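You operate a simulated robot arm through the tools that you are given. There is no shell and no other tool. Be economical: measure what you need, move in short steps, check, and stop when the job is done.

You are at the controls of a simulated two-armed robot. One attempt, no reset.

## Task
Unplug the dryer unit and brush the dust off the cooler fins.
Fine: white plug in its holder, brush back on the desk, cooler lid shut again. Set down upright: brush. Where these are worked on the way, their far stop is far enough and under half their travel is too little: cooler lid. What is to be rubbed or washed off counts as gone when no trace of it is left.

Only the result counts: the job must be done as asked and must still hold three seconds after the hand-in. Knocking over, shifting, dropping, spilling or breaking anything else fails it. Lids that push on must go on centred and level and be pressed home; caps that screw on are set level and turned clockwise until they are tight.

## Robot
Two 7-joint arms with two-finger parallel grippers on one trunk, on a base that drives. Base frame: it is fixed to the floor where the robot stands at the start and does not move with it; the origin is under the middle of the robot, x ahead of it, y to its left, z up; the surface under the hand at the start is at about z = 845. Lengths are in mm, angles in rad, forces in N, time in s.
The left shoulder is at the start at [70, 163, 1145], the right one opposite. With the tool pointing down near the work surface each hand reaches from about 400 to 880 mm from the robot's upright axis, wherever it stands, measured 20 degrees to its own side. Places, roughly: bowl tap [400, 500, 300]; brush [500, -1000, 750]; cap key [500, 500, 800]; cooler fins [600, 300, 800]; cooler lid [600, 300, 800]; drain tap [400, 100, 100]; dryer unit [700, 300, 400]; dryer unit switch [500, 0, 500]; outlet tap [700, 500, 800]; plug holder [700, 0, 400]; purge tap [400, 500, 400]. Payload 3.43 kg a hand.
The TCP of each hand is the grasp point between the finger pads, 34 mm short of the fingertips. In the tool frame z runs along the fingers and y along their closing line. Largest opening 128 mm; finger width 24, thickness 12; the body of the gripper, 48 by 130 mm, starts 96 mm behind the TCP.
Orientation is told as [roll, pitch, yaw] about the base's x, y, z axes, in that order, counted from this pose: with the fingers straight down and closing along the base's y, the tool's x points along the base's -x, its y along +y and its z along -z.

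## Interface
- The arms move only by the tool send_rows. It takes "left_series", "right_series" or both (then of equal length, played together; a hand with none holds still); each is text: rows parted by semicolons, each of 7 numbers parted by spaces: the shift along the tool's x, y, z in mm, then the turn, a rotation vector about the tool's x, y, z in rad, then the finger opening in mm, from 0 to 128. In form: dx dy dz ax ay az grip; .... A call has 1 to 10 rows; each row is the pose to reach, as a shift and turn from the pose commanded when the call began, along the tool's axes at that moment. Rows are played at 5 a second. More than 50 mm and 0.15 rad between two rows, or a gripper value outside its range, and nothing of the call is played. Where a pose cannot be reached the arm comes as near as it can. A force on the tool above 70 N (or 10 N above the force at the start of the call, whichever is more), or a blocked arm, ends the call early, and 0.2 s more pass. The fingers move at their own pace (about 153 mm/s each) and stop on an object; they squeeze with about 34 N. The grip force told is the motor's: it shows also when the fingers shut on nothing. Time passes only in rows, and 0.2 s behind the last, so rows that repeat a pose let the fingers close. It gives the time, the measured TCP pose, the force on the tool (base axes), the opening and the grip force at its end, in the units of the frame above (readings bear some noise), with the torque about the TCP (base axes, N m) and any sound that the robot's microphone picked up.
- Cameras (640 x 400 px; columns grow to the right, rows downward): "scene" is now at [139.1, -3.7, 1371.7]; the picture's right is [-0.05, -1.00, 0.00], its down [-0.65, 0.03, -0.76] and it looks along [0.75, -0.04, -0.66] (base axes); focal length 214 px, centre (320, 200). "left" rides on the left gripper at [76, 11, -160] in its tool frame; the picture's right is [-0.15, 0.99, 0.00], its down [-0.88, -0.13, -0.46] and it looks along [-0.45, -0.07, 0.89] (tool axes); focal length 234 px, centre (320, 200). "right" rides on the right gripper at [76, -11, -160] in its tool frame; the picture's right is [0.15, 0.99, 0.00], its down [-0.88, 0.13, -0.46] and it looks along [-0.45, 0.07, 0.89] (tool axes); focal length 234 px, centre (320, 200).
- capture(camera): a new picture of that camera. No time passes.
- move_column(by): slides the trunk up (or, below 0, down) by that many mm; the arms and the scene camera ride with it, the base frame stays. It gives what a move gives, with no picture.
- steer(legs): drives the robot by 1 to 6 legs, each [ahead, left, turn to the left] in mm, mm and rad, along the robot's own axes; the way and the turn of a leg run together, so that a leg with both is an arc; at most 1500 mm and 3.142 rad a leg. The arms and the cameras ride along, it lands a little off, and it stops where it bumps. It gives what a move gives.
- turn_head(pan, tilt): turns the head with the scene camera to pan (to the left, within 1.501 rad either way) and tilt (down, from -0.506 to 1.204), counted from straight ahead of the robot. It gives what a move gives.
- locate(camera, pixels): for up to 12 pixels [column, row] of the newest picture of that camera ("zoom" is the newest enlarged one), the place [x, y, z] in the base frame of the surface seen there, good to about 2 mm, but the place of the scene camera against the robot may be out by one fixed shift of up to 18 mm in any direction. No time passes.
- zoom(camera, box): a new picture of the part [left, top, right, bottom] of that camera's present view, enlarged. No time passes.
- hand_in(): hands the job in; it is judged then, once.

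Keep the steps short. Do not move on a guess: measure, check each grasp and each placing, and mend mistakes. In all there are 80 turns and 70 pictures (those below and enlarged ones count). Leave the grippers open and the arms clear of the work at the hand-in unless told otherwise, and finish with a single line.

The tools are called after "Request:" by a JSON object that holds its "method" and its "body". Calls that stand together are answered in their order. send_rows: Moves the arms, as the interface text tells. Its arguments: {"type":"object","properties":{"left_series":{"type":"string"},"right_series":{"type":"string"}},"required":[]} The other tools are called the same way: move_column (by) slides the trunk up or down; steer (legs) drives the base; turn_head (pan, tilt) turns the head that bears the scene camera; capture (camera) takes a picture; locate (camera, pixels) gives the place of the surface under pixels of a picture; zoom (camera, box) takes an enlarged picture of a part of a camera's view; hand_in () hands the job in.

At the start:

```text
time: 0.0
left_tool_pos: [615.0, 315.2, 1145.3]
left_ee_rot: [-0.001, -0.001, 0.001]
left_wrist_force: [-0.1, -0.7, -0.9]
left_torque: [0.01, 0.0, 0.0]
left_gripper_width: 127.9
left_grip_force: 0.1
right_tool_pos: [485.2, -190.9, 1150.1]
right_ee_rot: [-0.001, -0.001, 0.0]
right_wrist_force: [-1.4, -0.4, -0.3]
right_torque: [0.01, -0.02, 0.0]
right_gripper_width: 127.9
right_grip_force: 0.0
trunk travel left (down, up): [-625.0, 315.0]
robot x, y, heading: [-2.7, 2.1, -0.001]
head pan, tilt: [-0.052, 0.714]
```

scene: 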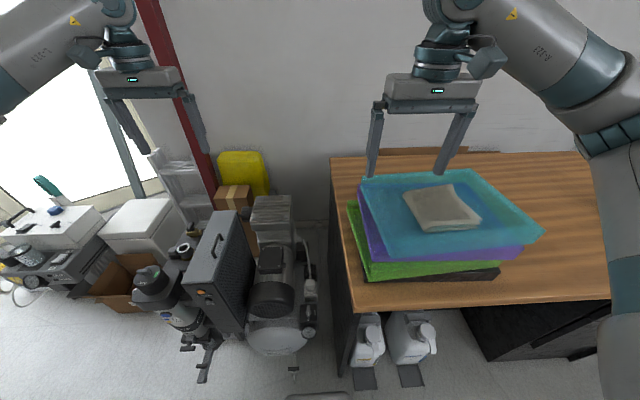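
right: 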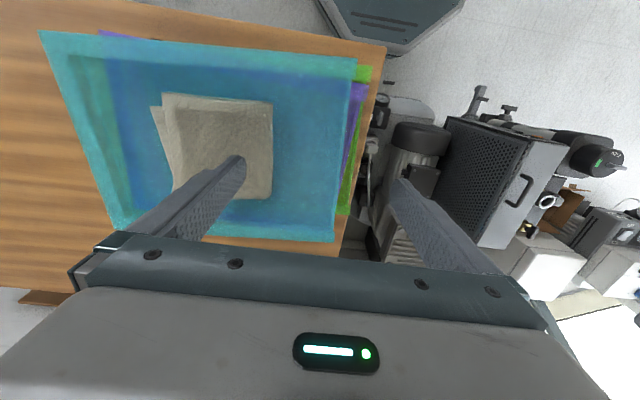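
left: 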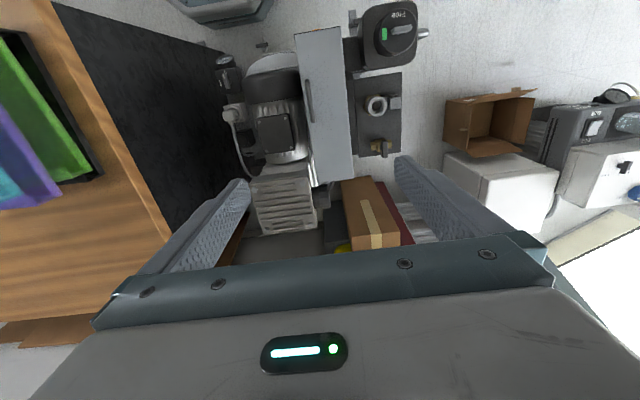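

I see the compressor, a tall grey unit with a handle, and a desk with trays. I will enlarge the work area first.

Request:
{"method": "zoom", "body": {"camera": "scene", "box": [120, 170, 360, 380]}}

Request:
{"method": "zoom", "body": {"camera": "left", "box": [200, 0, 440, 260]}}

Request:
{"method": "turn_head", "body": {"pan": -0.9, "tilt": 0.8}}

Request:
{"method": "capture", "body": {"camera": "scene"}}

```text
1.90 times, centred on (240, 275) of scene
```

zoom: 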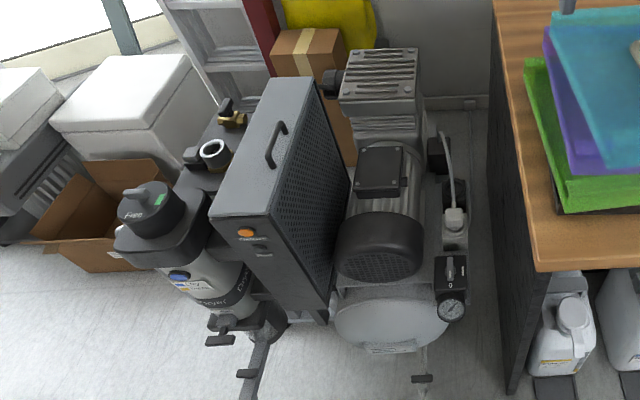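

```text
1.54 times, centred on (320, 130) of left
```

zoom: 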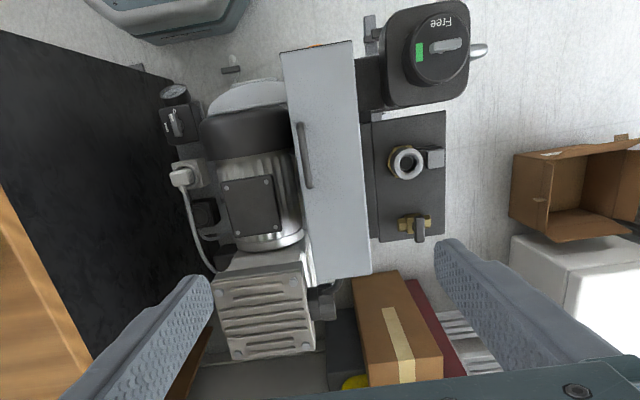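

```text
time: 1.2
left_tool_pos: [614.9, 314.3, 1143.9]
left_ee_rot: [0.001, -0.001, 0.0]
left_wrist_force: [-0.5, -0.5, 0.1]
left_torque: [0.01, 0.0, 0.01]
left_gripper_width: 128.2
left_grip_force: 0.0
right_tool_pos: [485.0, -190.3, 1150.7]
right_ee_rot: [-0.002, -0.002, 0.0]
right_wrist_force: [1.3, 0.0, -0.9]
right_torque: [-0.04, 0.02, -0.01]
right_gripper_width: 128.0
right_grip_force: 0.0
trunk travel left (down, up): [-625.0, 315.0]
robot x, y, heading: [3.8, -1.8, -0.0]
head pan, tilt: [-0.901, 0.799]
```

```text
64 pictures are left
```

scene: 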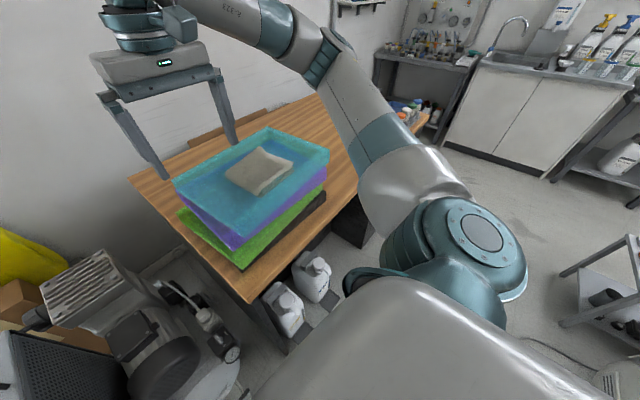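

The brush end of the desk is hidden behind the right arm. I measure the desk and then look back at the machine.

Request:
{"method": "locate", "body": {"camera": "scene", "pixels": [[250, 298], [131, 180], [315, 255], [420, 120], [410, 115], [270, 195], [225, 355]]}}

Request:
{"method": "turn_head", "body": {"pan": 0.4, "tilt": 0.9}}

Request:
{"method": "capture", "body": {"camera": "scene"}}

Request:
{"method": "zoom", "body": {"camera": "scene", "box": [340, 120, 540, 320]}}

```text
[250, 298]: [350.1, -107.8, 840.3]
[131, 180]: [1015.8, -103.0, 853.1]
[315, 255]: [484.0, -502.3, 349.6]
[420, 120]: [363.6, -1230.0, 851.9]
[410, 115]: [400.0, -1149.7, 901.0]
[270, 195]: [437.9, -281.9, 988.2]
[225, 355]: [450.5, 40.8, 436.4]
```

```text
time: 2.6
left_tool_pos: [613.9, 313.3, 1144.5]
left_ee_rot: [0.0, -0.001, 0.001]
left_wrist_force: [-0.1, 0.1, -0.4]
left_torque: [0.01, 0.02, 0.02]
left_gripper_width: 127.9
left_grip_force: 0.0
right_tool_pos: [485.4, -191.3, 1151.8]
right_ee_rot: [-0.002, -0.003, 0.002]
right_wrist_force: [-0.4, -0.1, -0.4]
right_torque: [0.0, 0.02, 0.01]
right_gripper_width: 128.2
right_grip_force: 0.1
trunk travel left (down, up): [-625.0, 315.0]
robot x, y, heading: [1.4, -6.0, 0.003]
head pan, tilt: [0.4, 0.901]
```

```text
63 pictures are left
```

scene: 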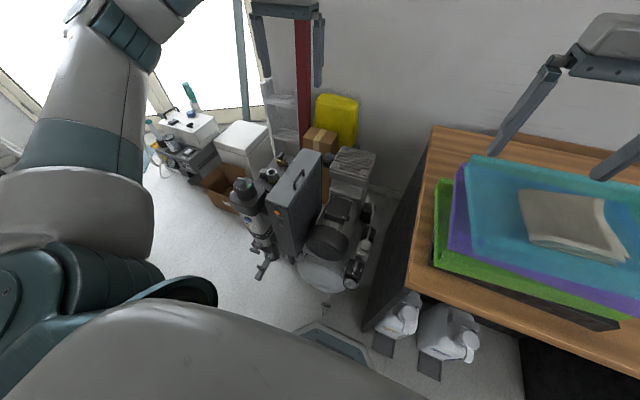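

```text
2.00 times, centred on (440, 220) of scene
```

zoom: 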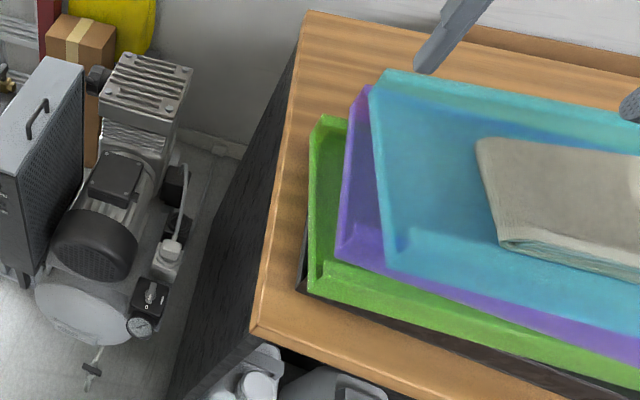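

Zooming on the compressor and cooler and measuring the parts.

Request:
{"method": "zoom", "body": {"camera": "scene", "box": [220, 130, 400, 310]}}

Request:
{"method": "locate", "body": {"camera": "zoom", "pixels": [[283, 170], [285, 210], [300, 85], [255, 320], [350, 120], [205, 285], [510, 390], [525, 265], [475, 490], [485, 460], [160, 260], [515, 335]]}}

```text
2.22 times, centred on (310, 220) of scene
```

zoom: 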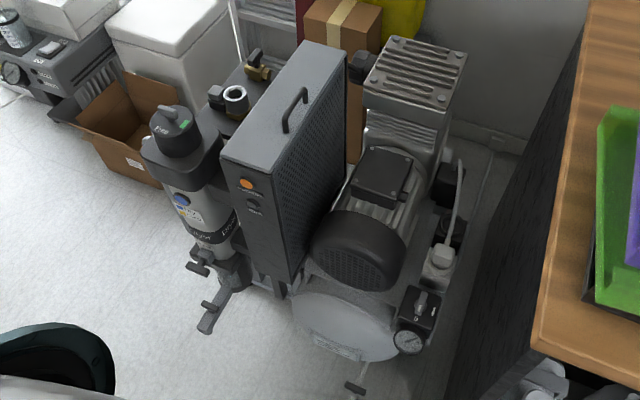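

```text
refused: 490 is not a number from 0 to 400
```

Request:
{"method": "locate", "body": {"camera": "zoom", "pixels": [[290, 125], [303, 95], [225, 152], [268, 172], [312, 45], [346, 62], [438, 255], [425, 300], [448, 230], [447, 185], [409, 340], [245, 185]]}}

Request:
{"method": "locate", "body": {"camera": "scene", "pixels": [[345, 342], [325, 305], [400, 310], [263, 270]]}}

```text
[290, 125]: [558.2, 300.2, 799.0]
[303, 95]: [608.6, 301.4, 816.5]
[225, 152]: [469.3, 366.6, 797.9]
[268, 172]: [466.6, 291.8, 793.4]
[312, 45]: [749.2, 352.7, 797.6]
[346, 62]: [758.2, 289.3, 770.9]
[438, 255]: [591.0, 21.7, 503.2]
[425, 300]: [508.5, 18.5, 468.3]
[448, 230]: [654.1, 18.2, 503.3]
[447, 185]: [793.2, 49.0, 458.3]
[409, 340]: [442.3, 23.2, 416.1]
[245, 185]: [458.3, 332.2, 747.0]
```

```text
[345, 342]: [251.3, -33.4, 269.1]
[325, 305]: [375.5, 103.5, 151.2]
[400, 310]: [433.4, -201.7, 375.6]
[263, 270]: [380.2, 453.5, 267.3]
```

The cooler box spans x 465–755, y 290–365 and its top is at z 797. Its handle is on the right side, and the plug is near (591, 22, 503). Next I drive right to find the brush.

Request:
{"method": "steer", "body": {"legs": [[0, -450, 0]]}}

Request:
{"method": "turn_head", "body": {"pan": -0.75, "tilt": 0.7}}

Request:
{"method": "capture", "body": {"camera": "scene"}}

```text
time: 5.4
left_tool_pos: [615.3, -135.9, 1144.2]
left_ee_rot: [-0.001, 0.002, 0.003]
left_wrist_force: [-0.1, -0.4, 0.0]
left_torque: [0.0, 0.01, -0.03]
left_gripper_width: 128.3
left_grip_force: 0.1
right_tool_pos: [485.8, -641.0, 1151.1]
right_ee_rot: [0.0, -0.002, 0.003]
right_wrist_force: [-0.2, 0.4, 0.1]
right_torque: [0.02, 0.02, -0.02]
right_gripper_width: 128.0
right_grip_force: 0.1
trunk travel left (down, up): [-625.0, 315.0]
robot x, y, heading: [-0.5, -452.5, 0.004]
head pan, tilt: [0.4, 0.901]
```

```text
time: 6.7
left_tool_pos: [616.6, -136.0, 1143.9]
left_ee_rot: [0.001, 0.0, 0.004]
left_wrist_force: [-0.9, -1.4, -0.2]
left_torque: [0.02, -0.01, 0.04]
left_gripper_width: 127.9
left_grip_force: 0.1
right_tool_pos: [486.5, -641.6, 1151.0]
right_ee_rot: [0.0, -0.001, 0.001]
right_wrist_force: [0.5, -1.3, 0.1]
right_torque: [-0.01, 0.01, -0.02]
right_gripper_width: 127.8
right_grip_force: 0.2
trunk travel left (down, up): [-625.0, 315.0]
robot x, y, heading: [0.9, -450.3, -0.002]
head pan, tilt: [-0.75, 0.7]
```

```text
60 pictures are left
```

scene: 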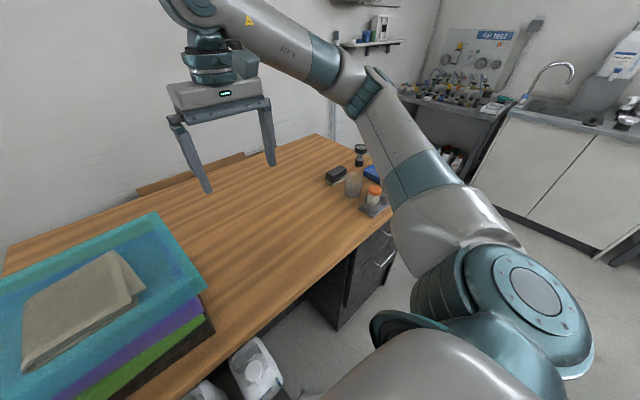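

Request:
{"method": "zoom", "body": {"camera": "scene", "box": [310, 130, 410, 230]}}

Request:
{"method": "steer", "body": {"legs": [[0, -350, 0]]}}

Request:
{"method": "turn_head", "body": {"pan": -0.4, "tilt": 0.8}}

Request:
{"method": "capture", "body": {"camera": "scene"}}

Request:
{"method": "capture", "body": {"camera": "right"}}

```text
4.00 times, centred on (360, 180) of scene
```

zoom: 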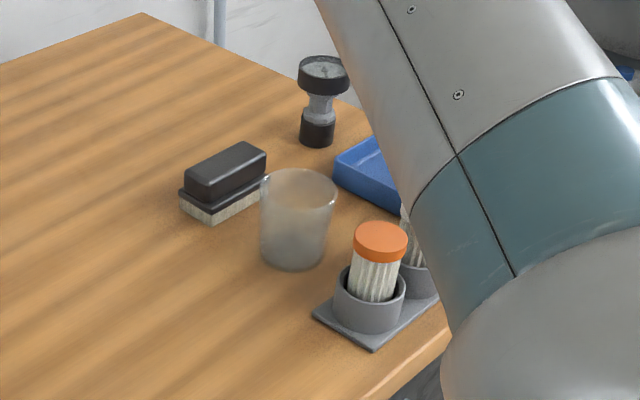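

```text
time: 9.0
left_tool_pos: [615.4, -486.4, 1144.9]
left_ee_rot: [-0.002, 0.001, 0.004]
left_wrist_force: [0.1, 0.2, 0.7]
left_torque: [-0.02, -0.02, -0.01]
left_gripper_width: 128.0
left_grip_force: 0.0
right_tool_pos: [487.7, -992.5, 1151.2]
right_ee_rot: [0.0, -0.002, 0.002]
right_wrist_force: [-0.6, 0.5, -0.7]
right_torque: [-0.01, 0.01, 0.01]
right_gripper_width: 127.8
right_grip_force: 0.1
trunk travel left (down, up): [-625.0, 315.0]
robot x, y, heading: [1.1, -802.9, 0.002]
head pan, tilt: [-0.75, 0.7]
```

```text
time: 9.8
left_tool_pos: [616.7, -486.7, 1144.3]
left_ee_rot: [0.002, 0.001, 0.003]
left_wrist_force: [0.0, 0.1, -1.0]
left_torque: [0.01, -0.01, 0.03]
left_gripper_width: 128.2
left_grip_force: 0.0
right_tool_pos: [486.4, -991.1, 1151.9]
right_ee_rot: [-0.001, 0.0, 0.003]
right_wrist_force: [-0.5, 0.1, 0.8]
right_torque: [0.01, -0.01, -0.03]
right_gripper_width: 127.9
right_grip_force: 0.0
trunk travel left (down, up): [-625.0, 315.0]
robot x, y, heading: [1.2, -803.1, 0.006]
head pan, tilt: [-0.4, 0.799]
```

```text
58 pictures are left
```

scene: 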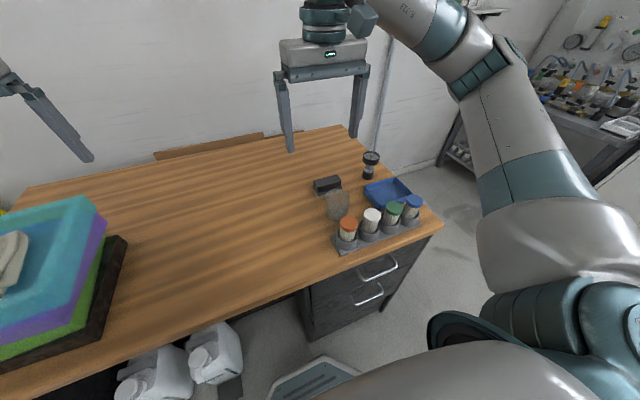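

```text
57 pictures are left
```

right: 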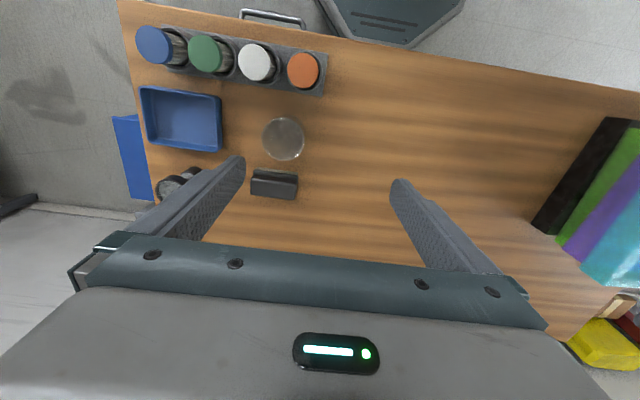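

The brush looks like the black block with pale bristles, at right-camera pixel (274,183). I measure it with both cameras.

Request:
{"method": "zoom", "body": {"camera": "right", "box": [220, 130, 340, 220]}}

Request:
{"method": "locate", "body": {"camera": "right", "pixels": [[253, 170], [296, 174], [295, 199], [250, 192], [275, 178], [330, 190], [283, 138], [160, 185], [283, 157]]}}

Request:
{"method": "locate", "body": {"camera": "scene", "pixels": [[328, 183], [315, 181], [338, 178], [300, 190]]}}

Request:
{"method": "zoom", "body": {"camera": "scene", "box": [290, 150, 390, 230]}}

```text
4.44 times, centred on (280, 175) of right
```

zoom: 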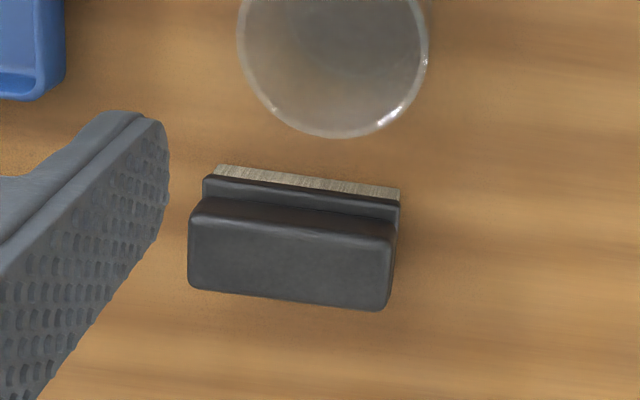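

```text
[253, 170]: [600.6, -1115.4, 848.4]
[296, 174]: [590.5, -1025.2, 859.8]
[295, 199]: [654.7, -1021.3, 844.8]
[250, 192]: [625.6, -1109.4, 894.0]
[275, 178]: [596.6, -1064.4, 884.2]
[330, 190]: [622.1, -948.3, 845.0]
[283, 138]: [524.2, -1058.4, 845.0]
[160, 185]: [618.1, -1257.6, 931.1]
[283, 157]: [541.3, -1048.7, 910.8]
```

```text
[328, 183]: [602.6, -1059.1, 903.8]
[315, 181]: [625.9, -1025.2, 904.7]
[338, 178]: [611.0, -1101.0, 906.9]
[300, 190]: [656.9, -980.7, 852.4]
```

```text
5.00 times, centred on (340, 190) of scene
```

zoom: 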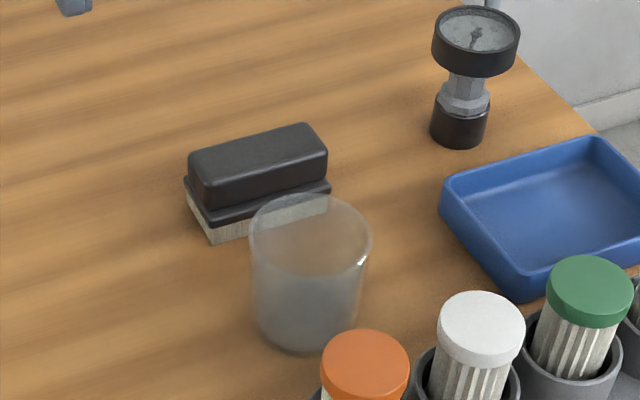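

Brush: about 92 mm long roughly along y, near (613, -1067), top at z ≈ 897. I move the right hand above it for a closer measurement.

Request:
{"method": "send_rows", "body": {"right_series": "-32 -19 0 0 0 0 128; -63 -38 20 0 0 0 128; -95 -57 40 0 0 0 128; -126 -75 60 0 0 0 128; -126 -75 80 0 0 0 128"}}

Request:
{"method": "capture", "body": {"camera": "right"}}

Request:
{"method": "zoom", "body": {"camera": "right", "box": [240, 60, 400, 160]}}

```text
time: 11.0
left_tool_pos: [614.8, -487.8, 1144.5]
left_ee_rot: [0.001, 0.0, 0.004]
left_wrist_force: [0.0, -0.4, -0.1]
left_torque: [0.01, 0.03, 0.0]
left_gripper_width: 127.9
left_grip_force: 0.0
right_tool_pos: [614.4, -1066.3, 1072.5]
right_ee_rot: [-0.002, -0.001, 0.003]
right_wrist_force: [-0.1, 0.7, -0.5]
right_torque: [0.01, -0.01, -0.01]
right_gripper_width: 128.0
right_grip_force: 0.0
trunk travel left (down, up): [-625.0, 315.0]
robot x, y, heading: [3.3, -801.5, 0.004]
head pan, tilt: [-0.4, 0.799]
```

```text
54 pictures are left
```

right: 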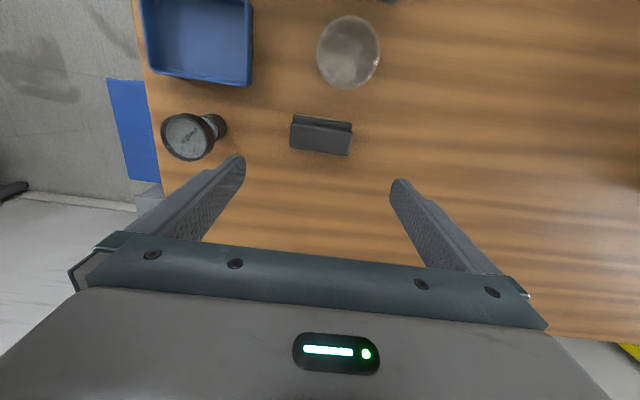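

```text
4.00 times, centred on (320, 110) of right
```

zoom: 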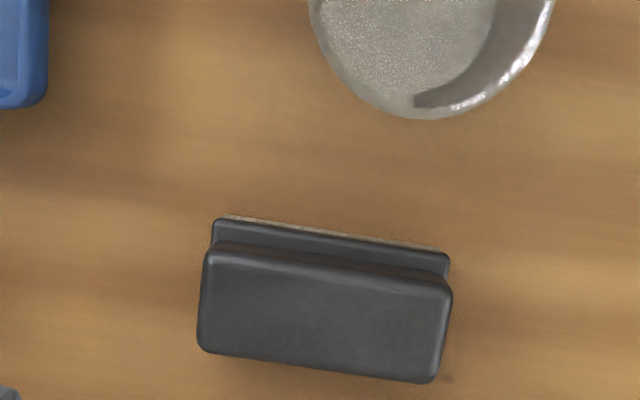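

Request:
{"method": "locate", "body": {"camera": "zoom", "pixels": [[210, 255], [442, 290], [428, 375], [207, 343], [325, 315], [222, 222], [445, 258], [500, 340]]}}

```text
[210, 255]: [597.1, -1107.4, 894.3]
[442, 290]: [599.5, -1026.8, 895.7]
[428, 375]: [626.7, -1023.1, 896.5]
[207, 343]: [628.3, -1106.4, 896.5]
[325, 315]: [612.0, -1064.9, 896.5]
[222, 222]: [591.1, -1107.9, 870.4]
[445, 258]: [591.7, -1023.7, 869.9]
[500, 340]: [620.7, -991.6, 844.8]
```

The brush is square to the desk, with its centre at (612.5, -1065.5) and its handle at z 870–896. The best grip depends on the fins, so I will unplug and open the lid first. I raise the right hand and drive back.

Request:
{"method": "send_rows", "body": {"right_series": "0 0 -50 0 0 0 128; 20 0 -100 0 0 0 128; 40 20 -150 0 0 0 128; 70 40 -190 0 0 0 128; 100 60 -230 0 0 0 128; 120 70 -270 0 0 0 128; 130 70 -310 0 0 0 128; 130 70 -350 0 0 0 128; 130 70 -380 0 0 0 128"}}

Request:
{"method": "steer", "body": {"legs": [[0, 700, 0]]}}

Request:
{"method": "turn_head", "body": {"pan": 0.25, "tilt": 0.95}}

Request:
{"method": "capture", "body": {"camera": "scene"}}

Request:
{"method": "capture", "body": {"camera": "left"}}

```text
refused: row 2 steps farther than a row can; nothing moved
```

```text
time: 14.9
left_tool_pos: [610.2, 222.0, 1143.8]
left_ee_rot: [0.001, 0.001, 0.009]
left_wrist_force: [0.0, 0.7, -0.4]
left_torque: [0.0, -0.01, 0.04]
left_gripper_width: 127.9
left_grip_force: 0.0
right_tool_pos: [612.6, -358.3, 1071.5]
right_ee_rot: [-0.002, -0.001, 0.007]
right_wrist_force: [-0.6, 0.3, -0.3]
right_torque: [0.01, -0.01, 0.02]
right_gripper_width: 128.0
right_grip_force: 0.1
trunk travel left (down, up): [-625.0, 315.0]
robot x, y, heading: [-2.6, -90.7, 0.002]
head pan, tilt: [-0.4, 0.799]
```

```text
time: 15.9
left_tool_pos: [610.9, 221.7, 1143.2]
left_ee_rot: [-0.001, 0.0, 0.009]
left_wrist_force: [-0.4, -0.3, 0.0]
left_torque: [0.01, -0.01, -0.05]
left_gripper_width: 128.0
left_grip_force: 0.0
right_tool_pos: [611.4, -358.1, 1071.3]
right_ee_rot: [0.001, -0.001, 0.006]
right_wrist_force: [0.0, 0.1, 1.3]
right_torque: [-0.01, -0.02, 0.04]
right_gripper_width: 128.1
right_grip_force: 0.1
trunk travel left (down, up): [-625.0, 315.0]
robot x, y, heading: [-3.7, -99.1, 0.006]
head pan, tilt: [0.25, 0.949]
```

```text
52 pictures are left
```

scene: 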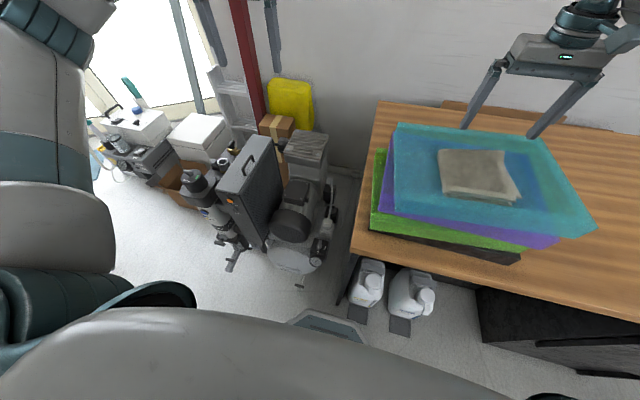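

```text
51 pictures are left
```

left: 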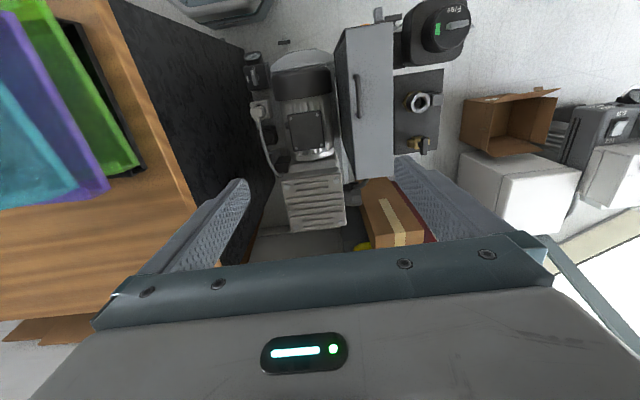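

The raise was refused, but the hand still cleared the trays at z 1071. Now I look closely at the plug and its socket, left-camera pixel (260,110).

Request:
{"method": "zoom", "body": {"camera": "left", "box": [225, 40, 325, 180]}}

Request:
{"method": "send_rows", "body": {"right_series": "0 0 -50 0 0 0 128; 10 0 -95 0 0 0 128; 20 0 -140 0 0 0 128; 40 0 -180 0 0 0 128; 60 0 -220 0 0 0 128; 80 0 -260 0 0 0 128; 100 0 -300 0 0 0 128; 110 0 -340 0 0 0 128; 110 0 -380 0 0 0 128"}}

```text
2.86 times, centred on (275, 110) of left
```

zoom: 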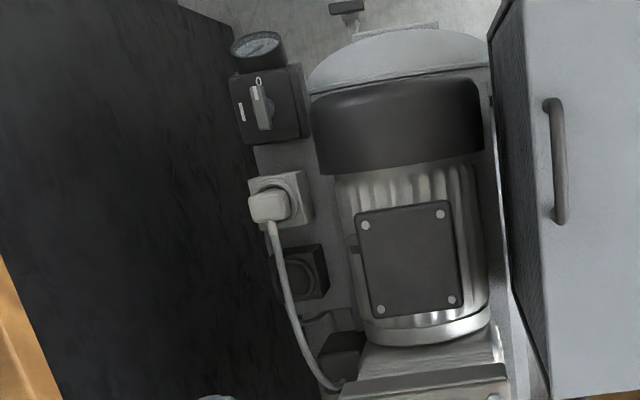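

```text
time: 17.9
left_tool_pos: [609.5, 224.6, 1143.0]
left_ee_rot: [-0.006, -0.002, 0.008]
left_wrist_force: [-0.4, -0.7, -1.2]
left_torque: [-0.05, -0.06, 0.02]
left_gripper_width: 128.0
left_grip_force: 0.2
right_tool_pos: [498.6, -355.5, 1452.6]
right_ee_rot: [-0.001, -0.005, 0.008]
right_wrist_force: [-0.5, -0.2, 0.0]
right_torque: [-0.03, 0.0, 0.01]
right_gripper_width: 128.1
right_grip_force: 0.1
trunk travel left (down, up): [-625.0, 315.0]
robot x, y, heading: [-0.6, -92.9, 0.008]
head pan, tilt: [0.25, 0.949]
```

Request:
{"method": "capture", "body": {"camera": "left"}}

Request:
{"method": "locate", "body": {"camera": "left", "pixels": [[260, 106], [275, 107], [270, 132], [285, 145], [250, 75], [312, 215], [305, 130], [357, 95], [372, 35], [285, 185], [260, 125], [300, 80]]}}

Request:
{"method": "zoom", "body": {"camera": "left", "box": [225, 40, 325, 180]}}

```text
49 pictures are left
```

left: 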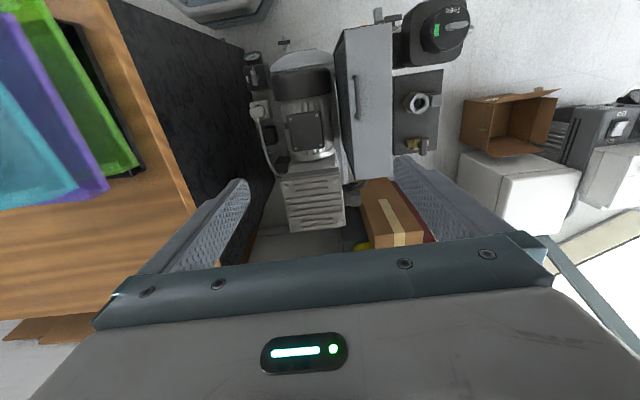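

```text
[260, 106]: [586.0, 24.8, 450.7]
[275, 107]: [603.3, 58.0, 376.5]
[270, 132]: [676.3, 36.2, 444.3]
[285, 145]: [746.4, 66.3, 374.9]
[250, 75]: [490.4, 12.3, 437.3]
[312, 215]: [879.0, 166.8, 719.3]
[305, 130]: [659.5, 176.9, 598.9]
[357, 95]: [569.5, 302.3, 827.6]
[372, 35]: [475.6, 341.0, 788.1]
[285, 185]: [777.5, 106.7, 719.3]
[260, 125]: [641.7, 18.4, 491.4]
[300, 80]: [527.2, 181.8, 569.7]
```

```text
2.86 times, centred on (275, 110) of left
```

zoom: 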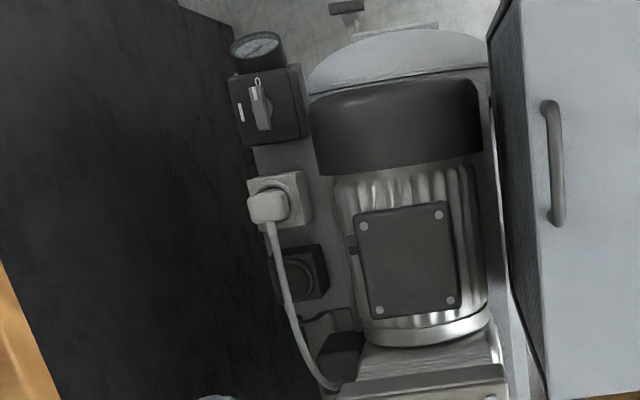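

The plug stands vertically in a box with its top near z 500. Behind it, near (685, 35), is the black holder with an upward-facing hole. I move the left hand over the plug's line before lowering the trunk.

Request:
{"method": "send_rows", "body": {"left_series": "5 -45 0 0 0 0 128; 10 -90 0 0 0 0 128; 15 -135 0 0 0 0 128; 20 -175 0 0 0 0 128; 22 -197 0 0 0 0 128"}}

Request:
{"method": "move_column", "body": {"by": -330}}

Request:
{"method": "capture", "body": {"camera": "left"}}

Request:
{"method": "zoom", "body": {"camera": "left", "box": [250, 40, 410, 180]}}

```text
time: 19.1
left_tool_pos: [589.3, 23.0, 1143.5]
left_ee_rot: [0.0, 0.001, 0.011]
left_wrist_force: [-0.3, 0.2, -0.2]
left_torque: [0.04, -0.03, 0.0]
left_gripper_width: 128.3
left_grip_force: 0.0
right_tool_pos: [499.8, -359.2, 1452.2]
right_ee_rot: [0.0, -0.003, 0.006]
right_wrist_force: [0.5, -0.3, 0.4]
right_torque: [-0.02, 0.01, 0.02]
right_gripper_width: 128.0
right_grip_force: 0.1
trunk travel left (down, up): [-625.0, 315.0]
robot x, y, heading: [-2.0, -96.6, 0.011]
head pan, tilt: [0.25, 0.949]
```

```text
time: 22.4
left_tool_pos: [590.2, 24.0, 814.2]
left_ee_rot: [0.0, 0.001, 0.009]
left_wrist_force: [0.2, -0.5, 0.7]
left_torque: [0.01, 0.01, -0.01]
left_gripper_width: 128.2
left_grip_force: 0.0
right_tool_pos: [500.3, -359.3, 1121.0]
right_ee_rot: [-0.001, -0.002, 0.007]
right_wrist_force: [-0.7, 0.3, -0.5]
right_torque: [-0.01, 0.0, 0.0]
right_gripper_width: 127.6
right_grip_force: 0.2
trunk travel left (down, up): [-295.0, 645.0]
robot x, y, heading: [-5.0, -96.4, 0.011]
head pan, tilt: [0.25, 0.949]
```

```text
47 pictures are left
```

left: 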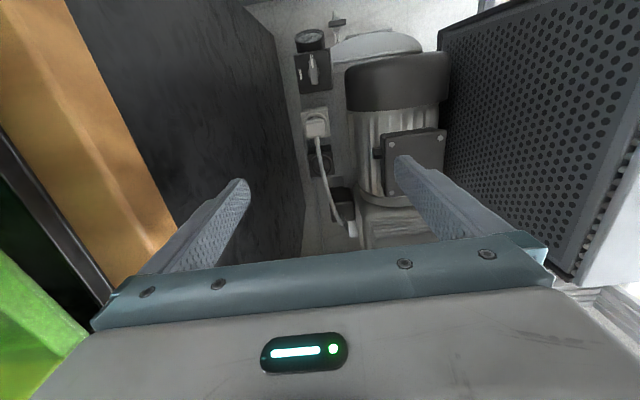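

```text
2.86 times, centred on (330, 110) of left
```

zoom: 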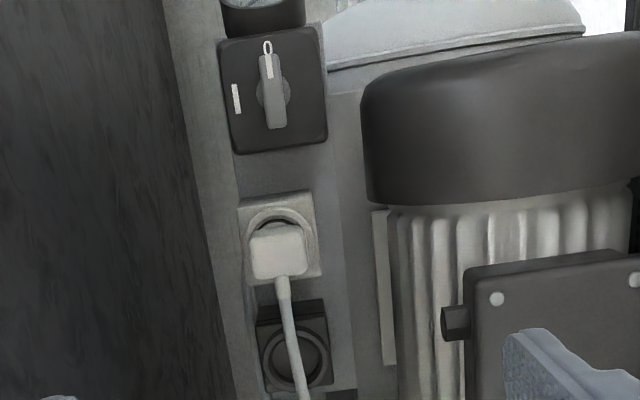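

The switch lever points at "0", so the unit is off. I measure the plug and the holder.

Request:
{"method": "locate", "body": {"camera": "zoom", "pixels": [[253, 232], [305, 230], [308, 270], [257, 275], [280, 255], [245, 205], [314, 250], [310, 195], [293, 353], [262, 335], [330, 340], [283, 290]]}}

Request:
{"method": "locate", "body": {"camera": "left", "pixels": [[316, 190], [385, 165], [405, 70], [270, 150], [345, 210], [395, 135]]}}

```text
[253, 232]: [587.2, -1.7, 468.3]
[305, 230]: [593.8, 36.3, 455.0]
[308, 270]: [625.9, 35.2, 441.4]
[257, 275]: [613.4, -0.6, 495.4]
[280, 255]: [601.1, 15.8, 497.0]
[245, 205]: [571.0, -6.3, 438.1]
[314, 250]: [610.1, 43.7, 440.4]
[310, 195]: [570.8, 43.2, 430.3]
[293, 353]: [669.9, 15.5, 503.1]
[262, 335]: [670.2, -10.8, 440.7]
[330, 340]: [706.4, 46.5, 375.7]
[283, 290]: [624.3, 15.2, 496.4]
```

```text
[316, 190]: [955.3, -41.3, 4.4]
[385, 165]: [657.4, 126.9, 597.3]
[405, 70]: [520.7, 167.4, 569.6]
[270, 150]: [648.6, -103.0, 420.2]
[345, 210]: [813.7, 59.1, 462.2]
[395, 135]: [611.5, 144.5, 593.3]
```

The plug head spans about x 585–615 and y 0–34, with its top at z 497 and the box face at z 440. I lower partway with the fingers narrowed to 72 mm and check.

Request:
{"method": "send_rows", "body": {"left_series": "-5 -4 45 0 0 0 72; -10 -8 90 0 0 0 72; -10 -8 135 0 0 0 72; -10 -8 180 0 0 0 72; -10 -8 220 0 0 0 72; -10 -8 240 0 0 0 72; -10 -8 240 0 0 0 72"}}

Request:
{"method": "capture", "body": {"camera": "left"}}

Request:
{"method": "locate", "body": {"camera": "left", "pixels": [[300, 130], [330, 130], [315, 130], [315, 145], [315, 115]]}}

```text
time: 23.7
left_tool_pos: [630.7, -10.7, 695.6]
left_ee_rot: [0.019, -0.191, -0.015]
left_wrist_force: [-0.1, 2.5, 4.6]
left_torque: [-0.09, 0.13, -0.03]
left_gripper_width: 71.8
left_grip_force: 0.1
right_tool_pos: [481.1, -390.9, 1127.8]
right_ee_rot: [0.019, -0.021, -0.015]
right_wrist_force: [-0.9, 0.0, -0.4]
right_torque: [0.09, 0.0, -0.03]
right_gripper_width: 128.1
right_grip_force: 0.0
trunk travel left (down, up): [-295.0, 645.0]
robot x, y, heading: [4.1, -99.2, -0.014]
head pan, tilt: [0.25, 0.949]
stopped in row 6 (left hand): the arm was blocked; the commanded pose is now the measured one
```

```text
45 pictures are left
```

left: 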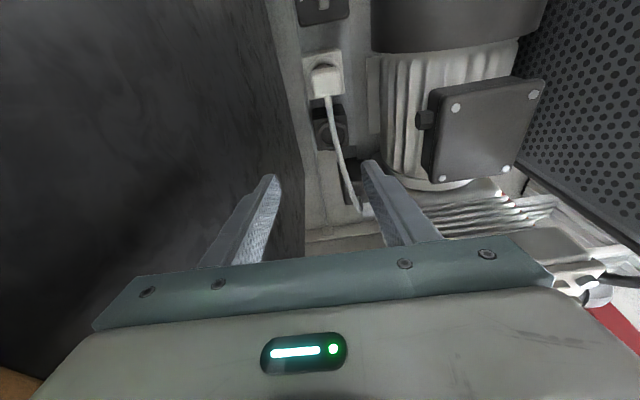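

```text
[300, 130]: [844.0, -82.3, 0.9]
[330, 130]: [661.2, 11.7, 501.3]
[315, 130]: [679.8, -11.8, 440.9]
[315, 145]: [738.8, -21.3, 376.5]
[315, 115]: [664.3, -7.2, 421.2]
```

The arm was blocked at z ≈ 696. I look at what it touched.

Request:
{"method": "capture", "body": {"camera": "scene"}}

```text
44 pictures are left
```

scene: 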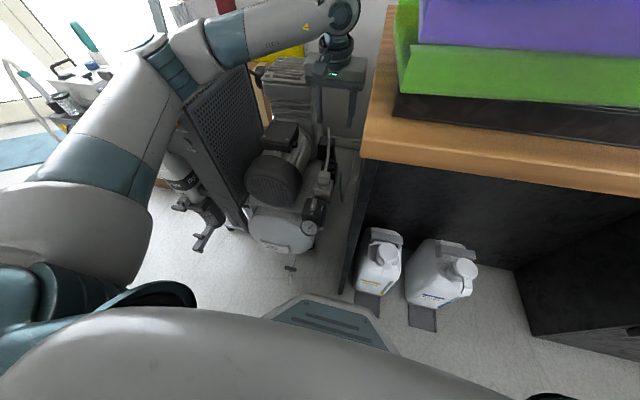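

The left elbow swings wide, and the forearm came down on the cooler box's edge. I raise the trunk to free it, straighten the hand, and then back off so the arm reaches straight ahead between the box and the desk.

Request:
{"method": "move_column", "body": {"by": 160}}

Request:
{"method": "send_rows", "body": {"left_series": "0 0 -20 0.01 0.1 0 72; 10 0 -40 0.019 0.19 -0.015 72; 10 0 -40 0.019 0.19 -0.015 72"}}

Request:
{"method": "capture", "body": {"camera": "scene"}}

Request:
{"method": "zoom", "body": {"camera": "left", "box": [0, 0, 640, 400]}}

```text
time: 25.6
left_tool_pos: [641.9, 1.0, 825.6]
left_ee_rot: [0.0, -0.146, -0.014]
left_wrist_force: [0.5, 1.4, 0.2]
left_torque: [0.0, -0.02, 0.01]
left_gripper_width: 72.1
left_grip_force: 0.1
right_tool_pos: [503.5, -370.4, 1281.6]
right_ee_rot: [-0.001, -0.001, -0.017]
right_wrist_force: [-0.2, 0.4, 0.7]
right_torque: [-0.01, 0.02, -0.02]
right_gripper_width: 127.9
right_grip_force: 0.1
trunk travel left (down, up): [-455.0, 485.0]
robot x, y, heading: [7.2, -97.0, -0.013]
head pan, tilt: [0.25, 0.949]
```

```text
time: 26.4
left_tool_pos: [625.3, 2.0, 863.2]
left_ee_rot: [-0.022, 0.046, -0.001]
left_wrist_force: [0.2, -0.5, -0.6]
left_torque: [0.02, -0.03, 0.01]
left_gripper_width: 72.0
left_grip_force: 0.1
right_tool_pos: [502.6, -369.2, 1281.6]
right_ee_rot: [-0.001, -0.002, -0.018]
right_wrist_force: [0.6, -0.2, -0.3]
right_torque: [-0.01, -0.03, -0.04]
right_gripper_width: 128.0
right_grip_force: 0.1
trunk travel left (down, up): [-455.0, 485.0]
robot x, y, heading: [5.6, -94.8, -0.015]
head pan, tilt: [0.25, 0.949]
```

```text
43 pictures are left
```

scene: 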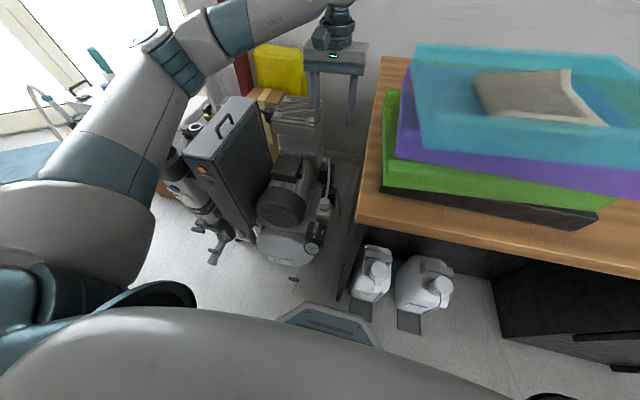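

```text
1.00 times, centred on (320, 200) of left (not enlarged: the box is as wide or as high as the picture)
```

zoom: 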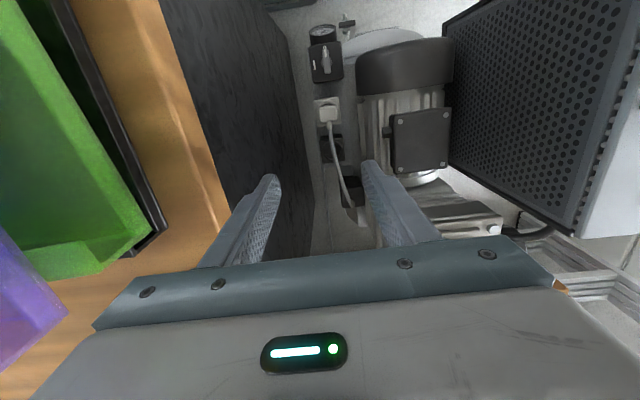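

I check that the cooler hasn't shifted, then back up 230 mm and square the heading.

Request:
{"method": "locate", "body": {"camera": "scene", "pixels": [[190, 148], [224, 170], [225, 127], [250, 100], [327, 205]]}}

Request:
{"method": "steer", "body": {"legs": [[-230, 0, 0.015]]}}

```text
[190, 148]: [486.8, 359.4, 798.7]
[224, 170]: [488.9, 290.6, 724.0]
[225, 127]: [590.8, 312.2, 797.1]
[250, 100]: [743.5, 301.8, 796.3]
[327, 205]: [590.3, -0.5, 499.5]
```

```text
time: 28.1
left_tool_pos: [395.8, 13.8, 864.7]
left_ee_rot: [-0.022, 0.044, 0.015]
left_wrist_force: [0.5, -0.7, 0.3]
left_torque: [-0.03, -0.02, 0.0]
left_gripper_width: 71.8
left_grip_force: 0.1
right_tool_pos: [278.8, -361.3, 1281.0]
right_ee_rot: [-0.002, 0.0, -0.001]
right_wrist_force: [0.0, -0.7, 0.9]
right_torque: [0.03, 0.0, -0.01]
right_gripper_width: 128.2
right_grip_force: 0.1
trunk travel left (down, up): [-455.0, 485.0]
robot x, y, heading: [-215.3, -93.5, -0.002]
head pan, tilt: [0.25, 0.949]
```

Request:
{"method": "send_rows", "body": {"left_series": "-45 0 0 -0.022 -0.044 0.015 72; -90 0 0 -0.022 -0.044 0.015 72; -135 0 0 -0.022 -0.044 0.015 72; -180 0 0 -0.022 -0.044 0.015 72; -204 2 0 -0.022 -0.044 0.015 72; -204 2 0 -0.022 -0.044 0.015 72"}}

Request:
{"method": "capture", "body": {"camera": "scene"}}

```text
time: 29.5
left_tool_pos: [599.9, 22.1, 854.5]
left_ee_rot: [0.0, -0.002, 0.0]
left_wrist_force: [0.0, 1.3, -0.6]
left_torque: [-0.03, 0.01, 0.0]
left_gripper_width: 71.8
left_grip_force: 0.0
right_tool_pos: [278.9, -357.2, 1282.4]
right_ee_rot: [-0.004, -0.001, -0.002]
right_wrist_force: [0.0, 0.0, -0.4]
right_torque: [-0.04, 0.0, -0.03]
right_gripper_width: 127.7
right_grip_force: 0.1
trunk travel left (down, up): [-455.0, 485.0]
robot x, y, heading: [-219.2, -96.5, 0.001]
head pan, tilt: [0.25, 0.949]
```

```text
41 pictures are left
```

scene: 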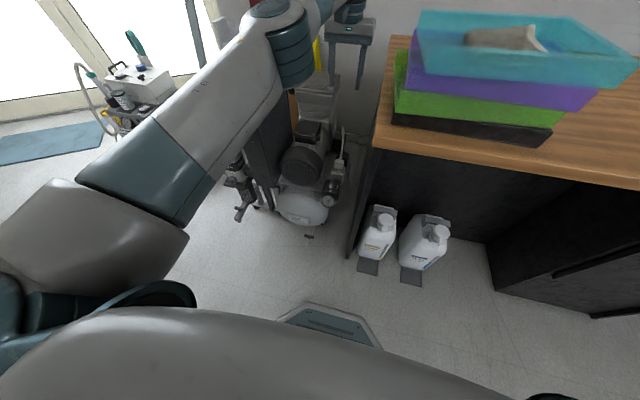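

Request:
{"method": "locate", "body": {"camera": "scene", "pixels": [[240, 90], [265, 110], [290, 75], [310, 60], [180, 150], [328, 10], [350, 15], [300, 20]]}}

Request:
{"method": "capture", "body": {"camera": "left"}}

```text
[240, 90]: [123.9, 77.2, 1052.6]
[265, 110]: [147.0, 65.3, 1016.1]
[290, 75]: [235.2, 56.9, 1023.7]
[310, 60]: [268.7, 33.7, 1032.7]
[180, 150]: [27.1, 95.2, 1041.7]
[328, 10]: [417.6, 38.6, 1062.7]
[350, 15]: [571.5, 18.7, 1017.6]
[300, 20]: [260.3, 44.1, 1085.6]
```

```text
40 pictures are left
```

left: 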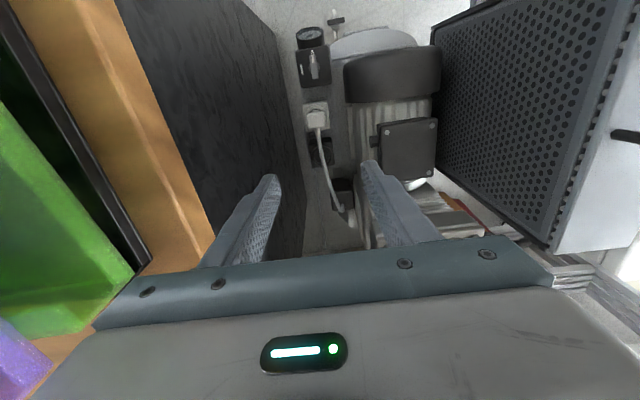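

The arm now lies straight in the corridor (y 20–75). I lower with the trunk in two steps.

Request:
{"method": "move_column", "body": {"by": -290}}

Request:
{"method": "capture", "body": {"camera": "left"}}

Request:
{"method": "zoom", "body": {"camera": "left", "box": [270, 40, 430, 200]}}

```text
time: 32.4
left_tool_pos: [599.7, 20.4, 563.8]
left_ee_rot: [0.0, -0.001, 0.0]
left_wrist_force: [-0.3, 0.2, 0.3]
left_torque: [-0.01, 0.03, 0.02]
left_gripper_width: 71.9
left_grip_force: 0.1
right_tool_pos: [280.2, -359.6, 991.8]
right_ee_rot: [-0.002, -0.003, -0.002]
right_wrist_force: [0.3, -0.3, 0.1]
right_torque: [0.02, -0.02, 0.0]
right_gripper_width: 128.0
right_grip_force: 0.1
trunk travel left (down, up): [-165.0, 775.0]
robot x, y, heading: [-220.8, -94.7, 0.003]
head pan, tilt: [0.25, 0.949]
```

```text
39 pictures are left
```

left: 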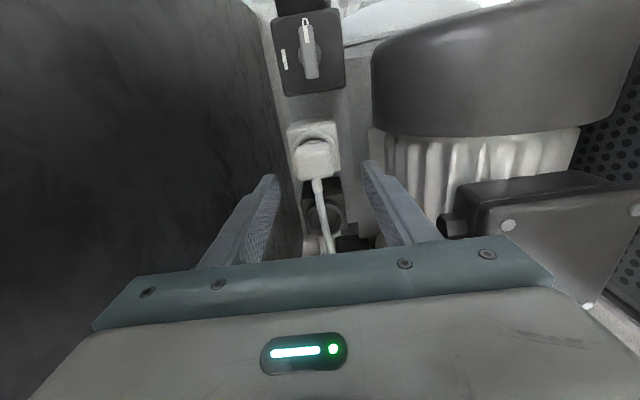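

```text
2.50 times, centred on (350, 120) of left
```

zoom: 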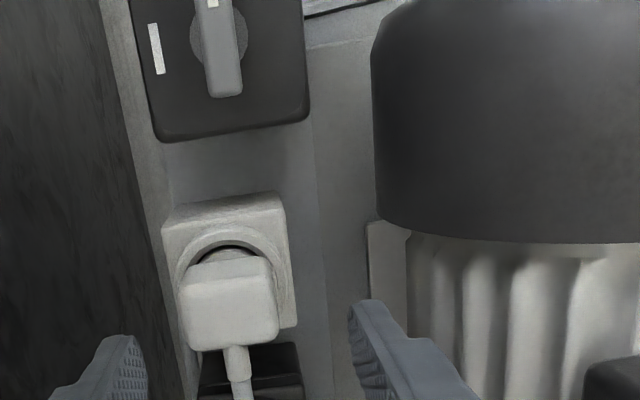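

Request:
{"method": "locate", "body": {"camera": "zoom", "pixels": [[185, 285], [272, 265], [190, 330], [274, 325], [230, 300], [230, 258], [225, 250], [170, 215], [290, 300], [240, 375]]}}

Request:
{"method": "locate", "body": {"camera": "left", "pixels": [[325, 220], [310, 195], [343, 190], [318, 205], [338, 210], [445, 215], [470, 195], [475, 195]]}}

```text
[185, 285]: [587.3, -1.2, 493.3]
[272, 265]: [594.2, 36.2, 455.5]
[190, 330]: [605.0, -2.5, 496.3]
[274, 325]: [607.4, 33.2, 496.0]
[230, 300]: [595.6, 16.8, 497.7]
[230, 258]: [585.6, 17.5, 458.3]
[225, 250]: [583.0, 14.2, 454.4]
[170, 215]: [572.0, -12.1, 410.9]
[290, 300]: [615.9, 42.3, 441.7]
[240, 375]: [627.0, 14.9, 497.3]
```

```text
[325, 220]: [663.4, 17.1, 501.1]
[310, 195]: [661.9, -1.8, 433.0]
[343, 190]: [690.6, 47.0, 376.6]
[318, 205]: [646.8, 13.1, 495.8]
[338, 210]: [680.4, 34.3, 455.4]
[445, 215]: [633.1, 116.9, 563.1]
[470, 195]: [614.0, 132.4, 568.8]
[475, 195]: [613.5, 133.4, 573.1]
```

The plug centre is at (597, 16) with its top at z 497. I descend to z 486 and close.

Request:
{"method": "send_rows", "body": {"left_series": "2 -4 30 0 0 0 72; 2 -4 60 0 0 0 72; 2 -4 78 0 0 0 72; 2 -4 78 0 0 0 25; 2 -4 78 0 0 0 25; 2 -4 78 0 0 0 25"}}

Request:
{"method": "zoom", "body": {"camera": "left", "box": [220, 60, 440, 260]}}

```text
time: 33.8
left_tool_pos: [598.9, 13.3, 486.2]
left_ee_rot: [-0.002, 0.0, -0.004]
left_wrist_force: [3.1, -14.6, -1.4]
left_torque: [-1.65, -0.3, 0.44]
left_gripper_width: 49.7
left_grip_force: 44.9
right_tool_pos: [279.8, -361.0, 990.3]
right_ee_rot: [-0.001, -0.001, 0.0]
right_wrist_force: [-0.7, -0.1, 0.3]
right_torque: [-0.02, 0.02, 0.01]
right_gripper_width: 127.9
right_grip_force: 0.2
trunk travel left (down, up): [-165.0, 775.0]
robot x, y, heading: [-218.4, -93.7, -0.003]
head pan, tilt: [0.25, 0.949]
```

```text
2.00 times, centred on (330, 160) of left
```

zoom: 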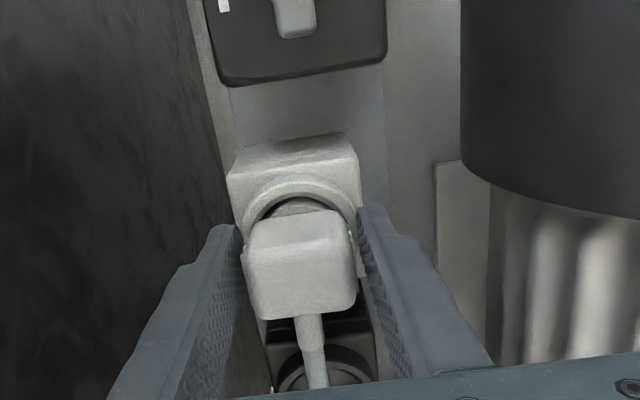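

The opening of 49.7 mm is too wide: the tips have closed on the socket's collar (top ≈ z 458). I open, rise 12 mm, and close again.

Request:
{"method": "send_rows", "body": {"left_series": "0 0 0 0 0 0 72; 0 3 -12 0 0 0 72; 0 3 -12 0 0 0 72; 0 3 -12 0 0 0 20; 0 3 -12 0 0 0 20; 0 3 -12 0 0 0 20"}}

```text
time: 35.2
left_tool_pos: [597.7, 15.7, 499.4]
left_ee_rot: [-0.001, -0.002, -0.003]
left_wrist_force: [-0.2, -15.8, 0.9]
left_torque: [-0.75, 0.07, -0.02]
left_gripper_width: 40.0
left_grip_force: 34.6
right_tool_pos: [279.4, -361.8, 992.1]
right_ee_rot: [-0.001, -0.003, -0.003]
right_wrist_force: [-0.4, -0.4, -0.2]
right_torque: [0.0, -0.06, -0.02]
right_gripper_width: 128.2
right_grip_force: 0.0
trunk travel left (down, up): [-165.0, 775.0]
robot x, y, heading: [-217.6, -91.3, -0.003]
head pan, tilt: [0.25, 0.949]
```

Now the grip is 40 mm on the plug head. I pull straight up.

Request:
{"method": "send_rows", "body": {"left_series": "0 0 -5 0 0 0 20; 0 0 -12 0 0 0 20; 0 0 -25 0 0 0 20; 0 0 -40 0 0 0 20; 0 0 -55 0 0 0 20"}}

Request:
{"method": "capture", "body": {"camera": "left"}}

Request:
{"method": "zoom", "body": {"camera": "left", "box": [220, 60, 440, 260]}}

```text
time: 36.4
left_tool_pos: [596.0, 18.5, 552.0]
left_ee_rot: [0.002, 0.0, 0.001]
left_wrist_force: [-0.6, 0.4, -0.9]
left_torque: [-0.01, -0.02, -0.02]
left_gripper_width: 39.9
left_grip_force: 33.8
right_tool_pos: [280.5, -360.7, 992.4]
right_ee_rot: [0.001, -0.002, -0.001]
right_wrist_force: [0.1, 0.4, -0.3]
right_torque: [-0.01, 0.02, 0.01]
right_gripper_width: 128.0
right_grip_force: 0.1
trunk travel left (down, up): [-165.0, 775.0]
robot x, y, heading: [-220.2, -91.7, -0.002]
head pan, tilt: [0.25, 0.949]
```

```text
36 pictures are left
```

left: 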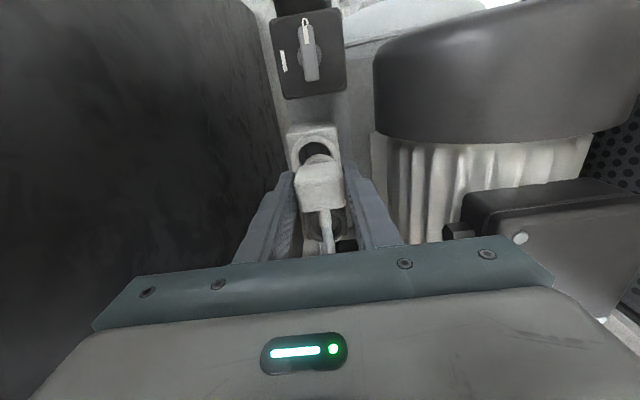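

```text
2.00 times, centred on (330, 160) of left
```

zoom: 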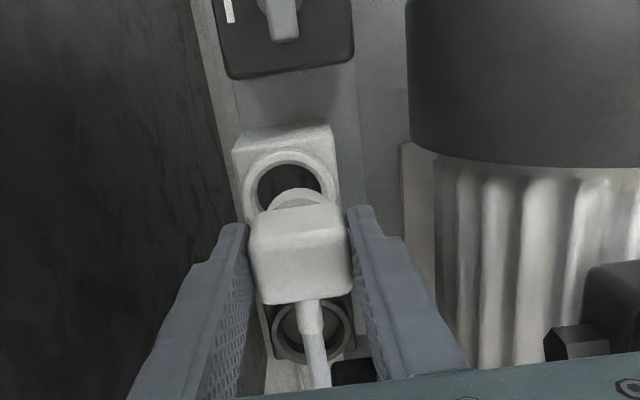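

The plug is out. I measure the socket ring and holder ring to get the offset between them.

Request:
{"method": "locate", "body": {"camera": "zoom", "pixels": [[249, 195], [333, 188], [288, 156], [256, 170], [326, 168], [275, 330], [350, 330], [285, 350], [342, 348], [305, 361], [318, 361], [350, 312]]}}

```text
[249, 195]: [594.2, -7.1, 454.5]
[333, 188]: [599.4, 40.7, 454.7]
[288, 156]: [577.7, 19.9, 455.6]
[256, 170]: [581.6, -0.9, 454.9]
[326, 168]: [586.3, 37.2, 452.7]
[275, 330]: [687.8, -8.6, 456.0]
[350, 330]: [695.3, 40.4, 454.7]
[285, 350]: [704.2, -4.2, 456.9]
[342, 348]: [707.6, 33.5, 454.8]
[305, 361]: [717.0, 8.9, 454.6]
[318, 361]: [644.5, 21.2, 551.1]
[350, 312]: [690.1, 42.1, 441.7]
```

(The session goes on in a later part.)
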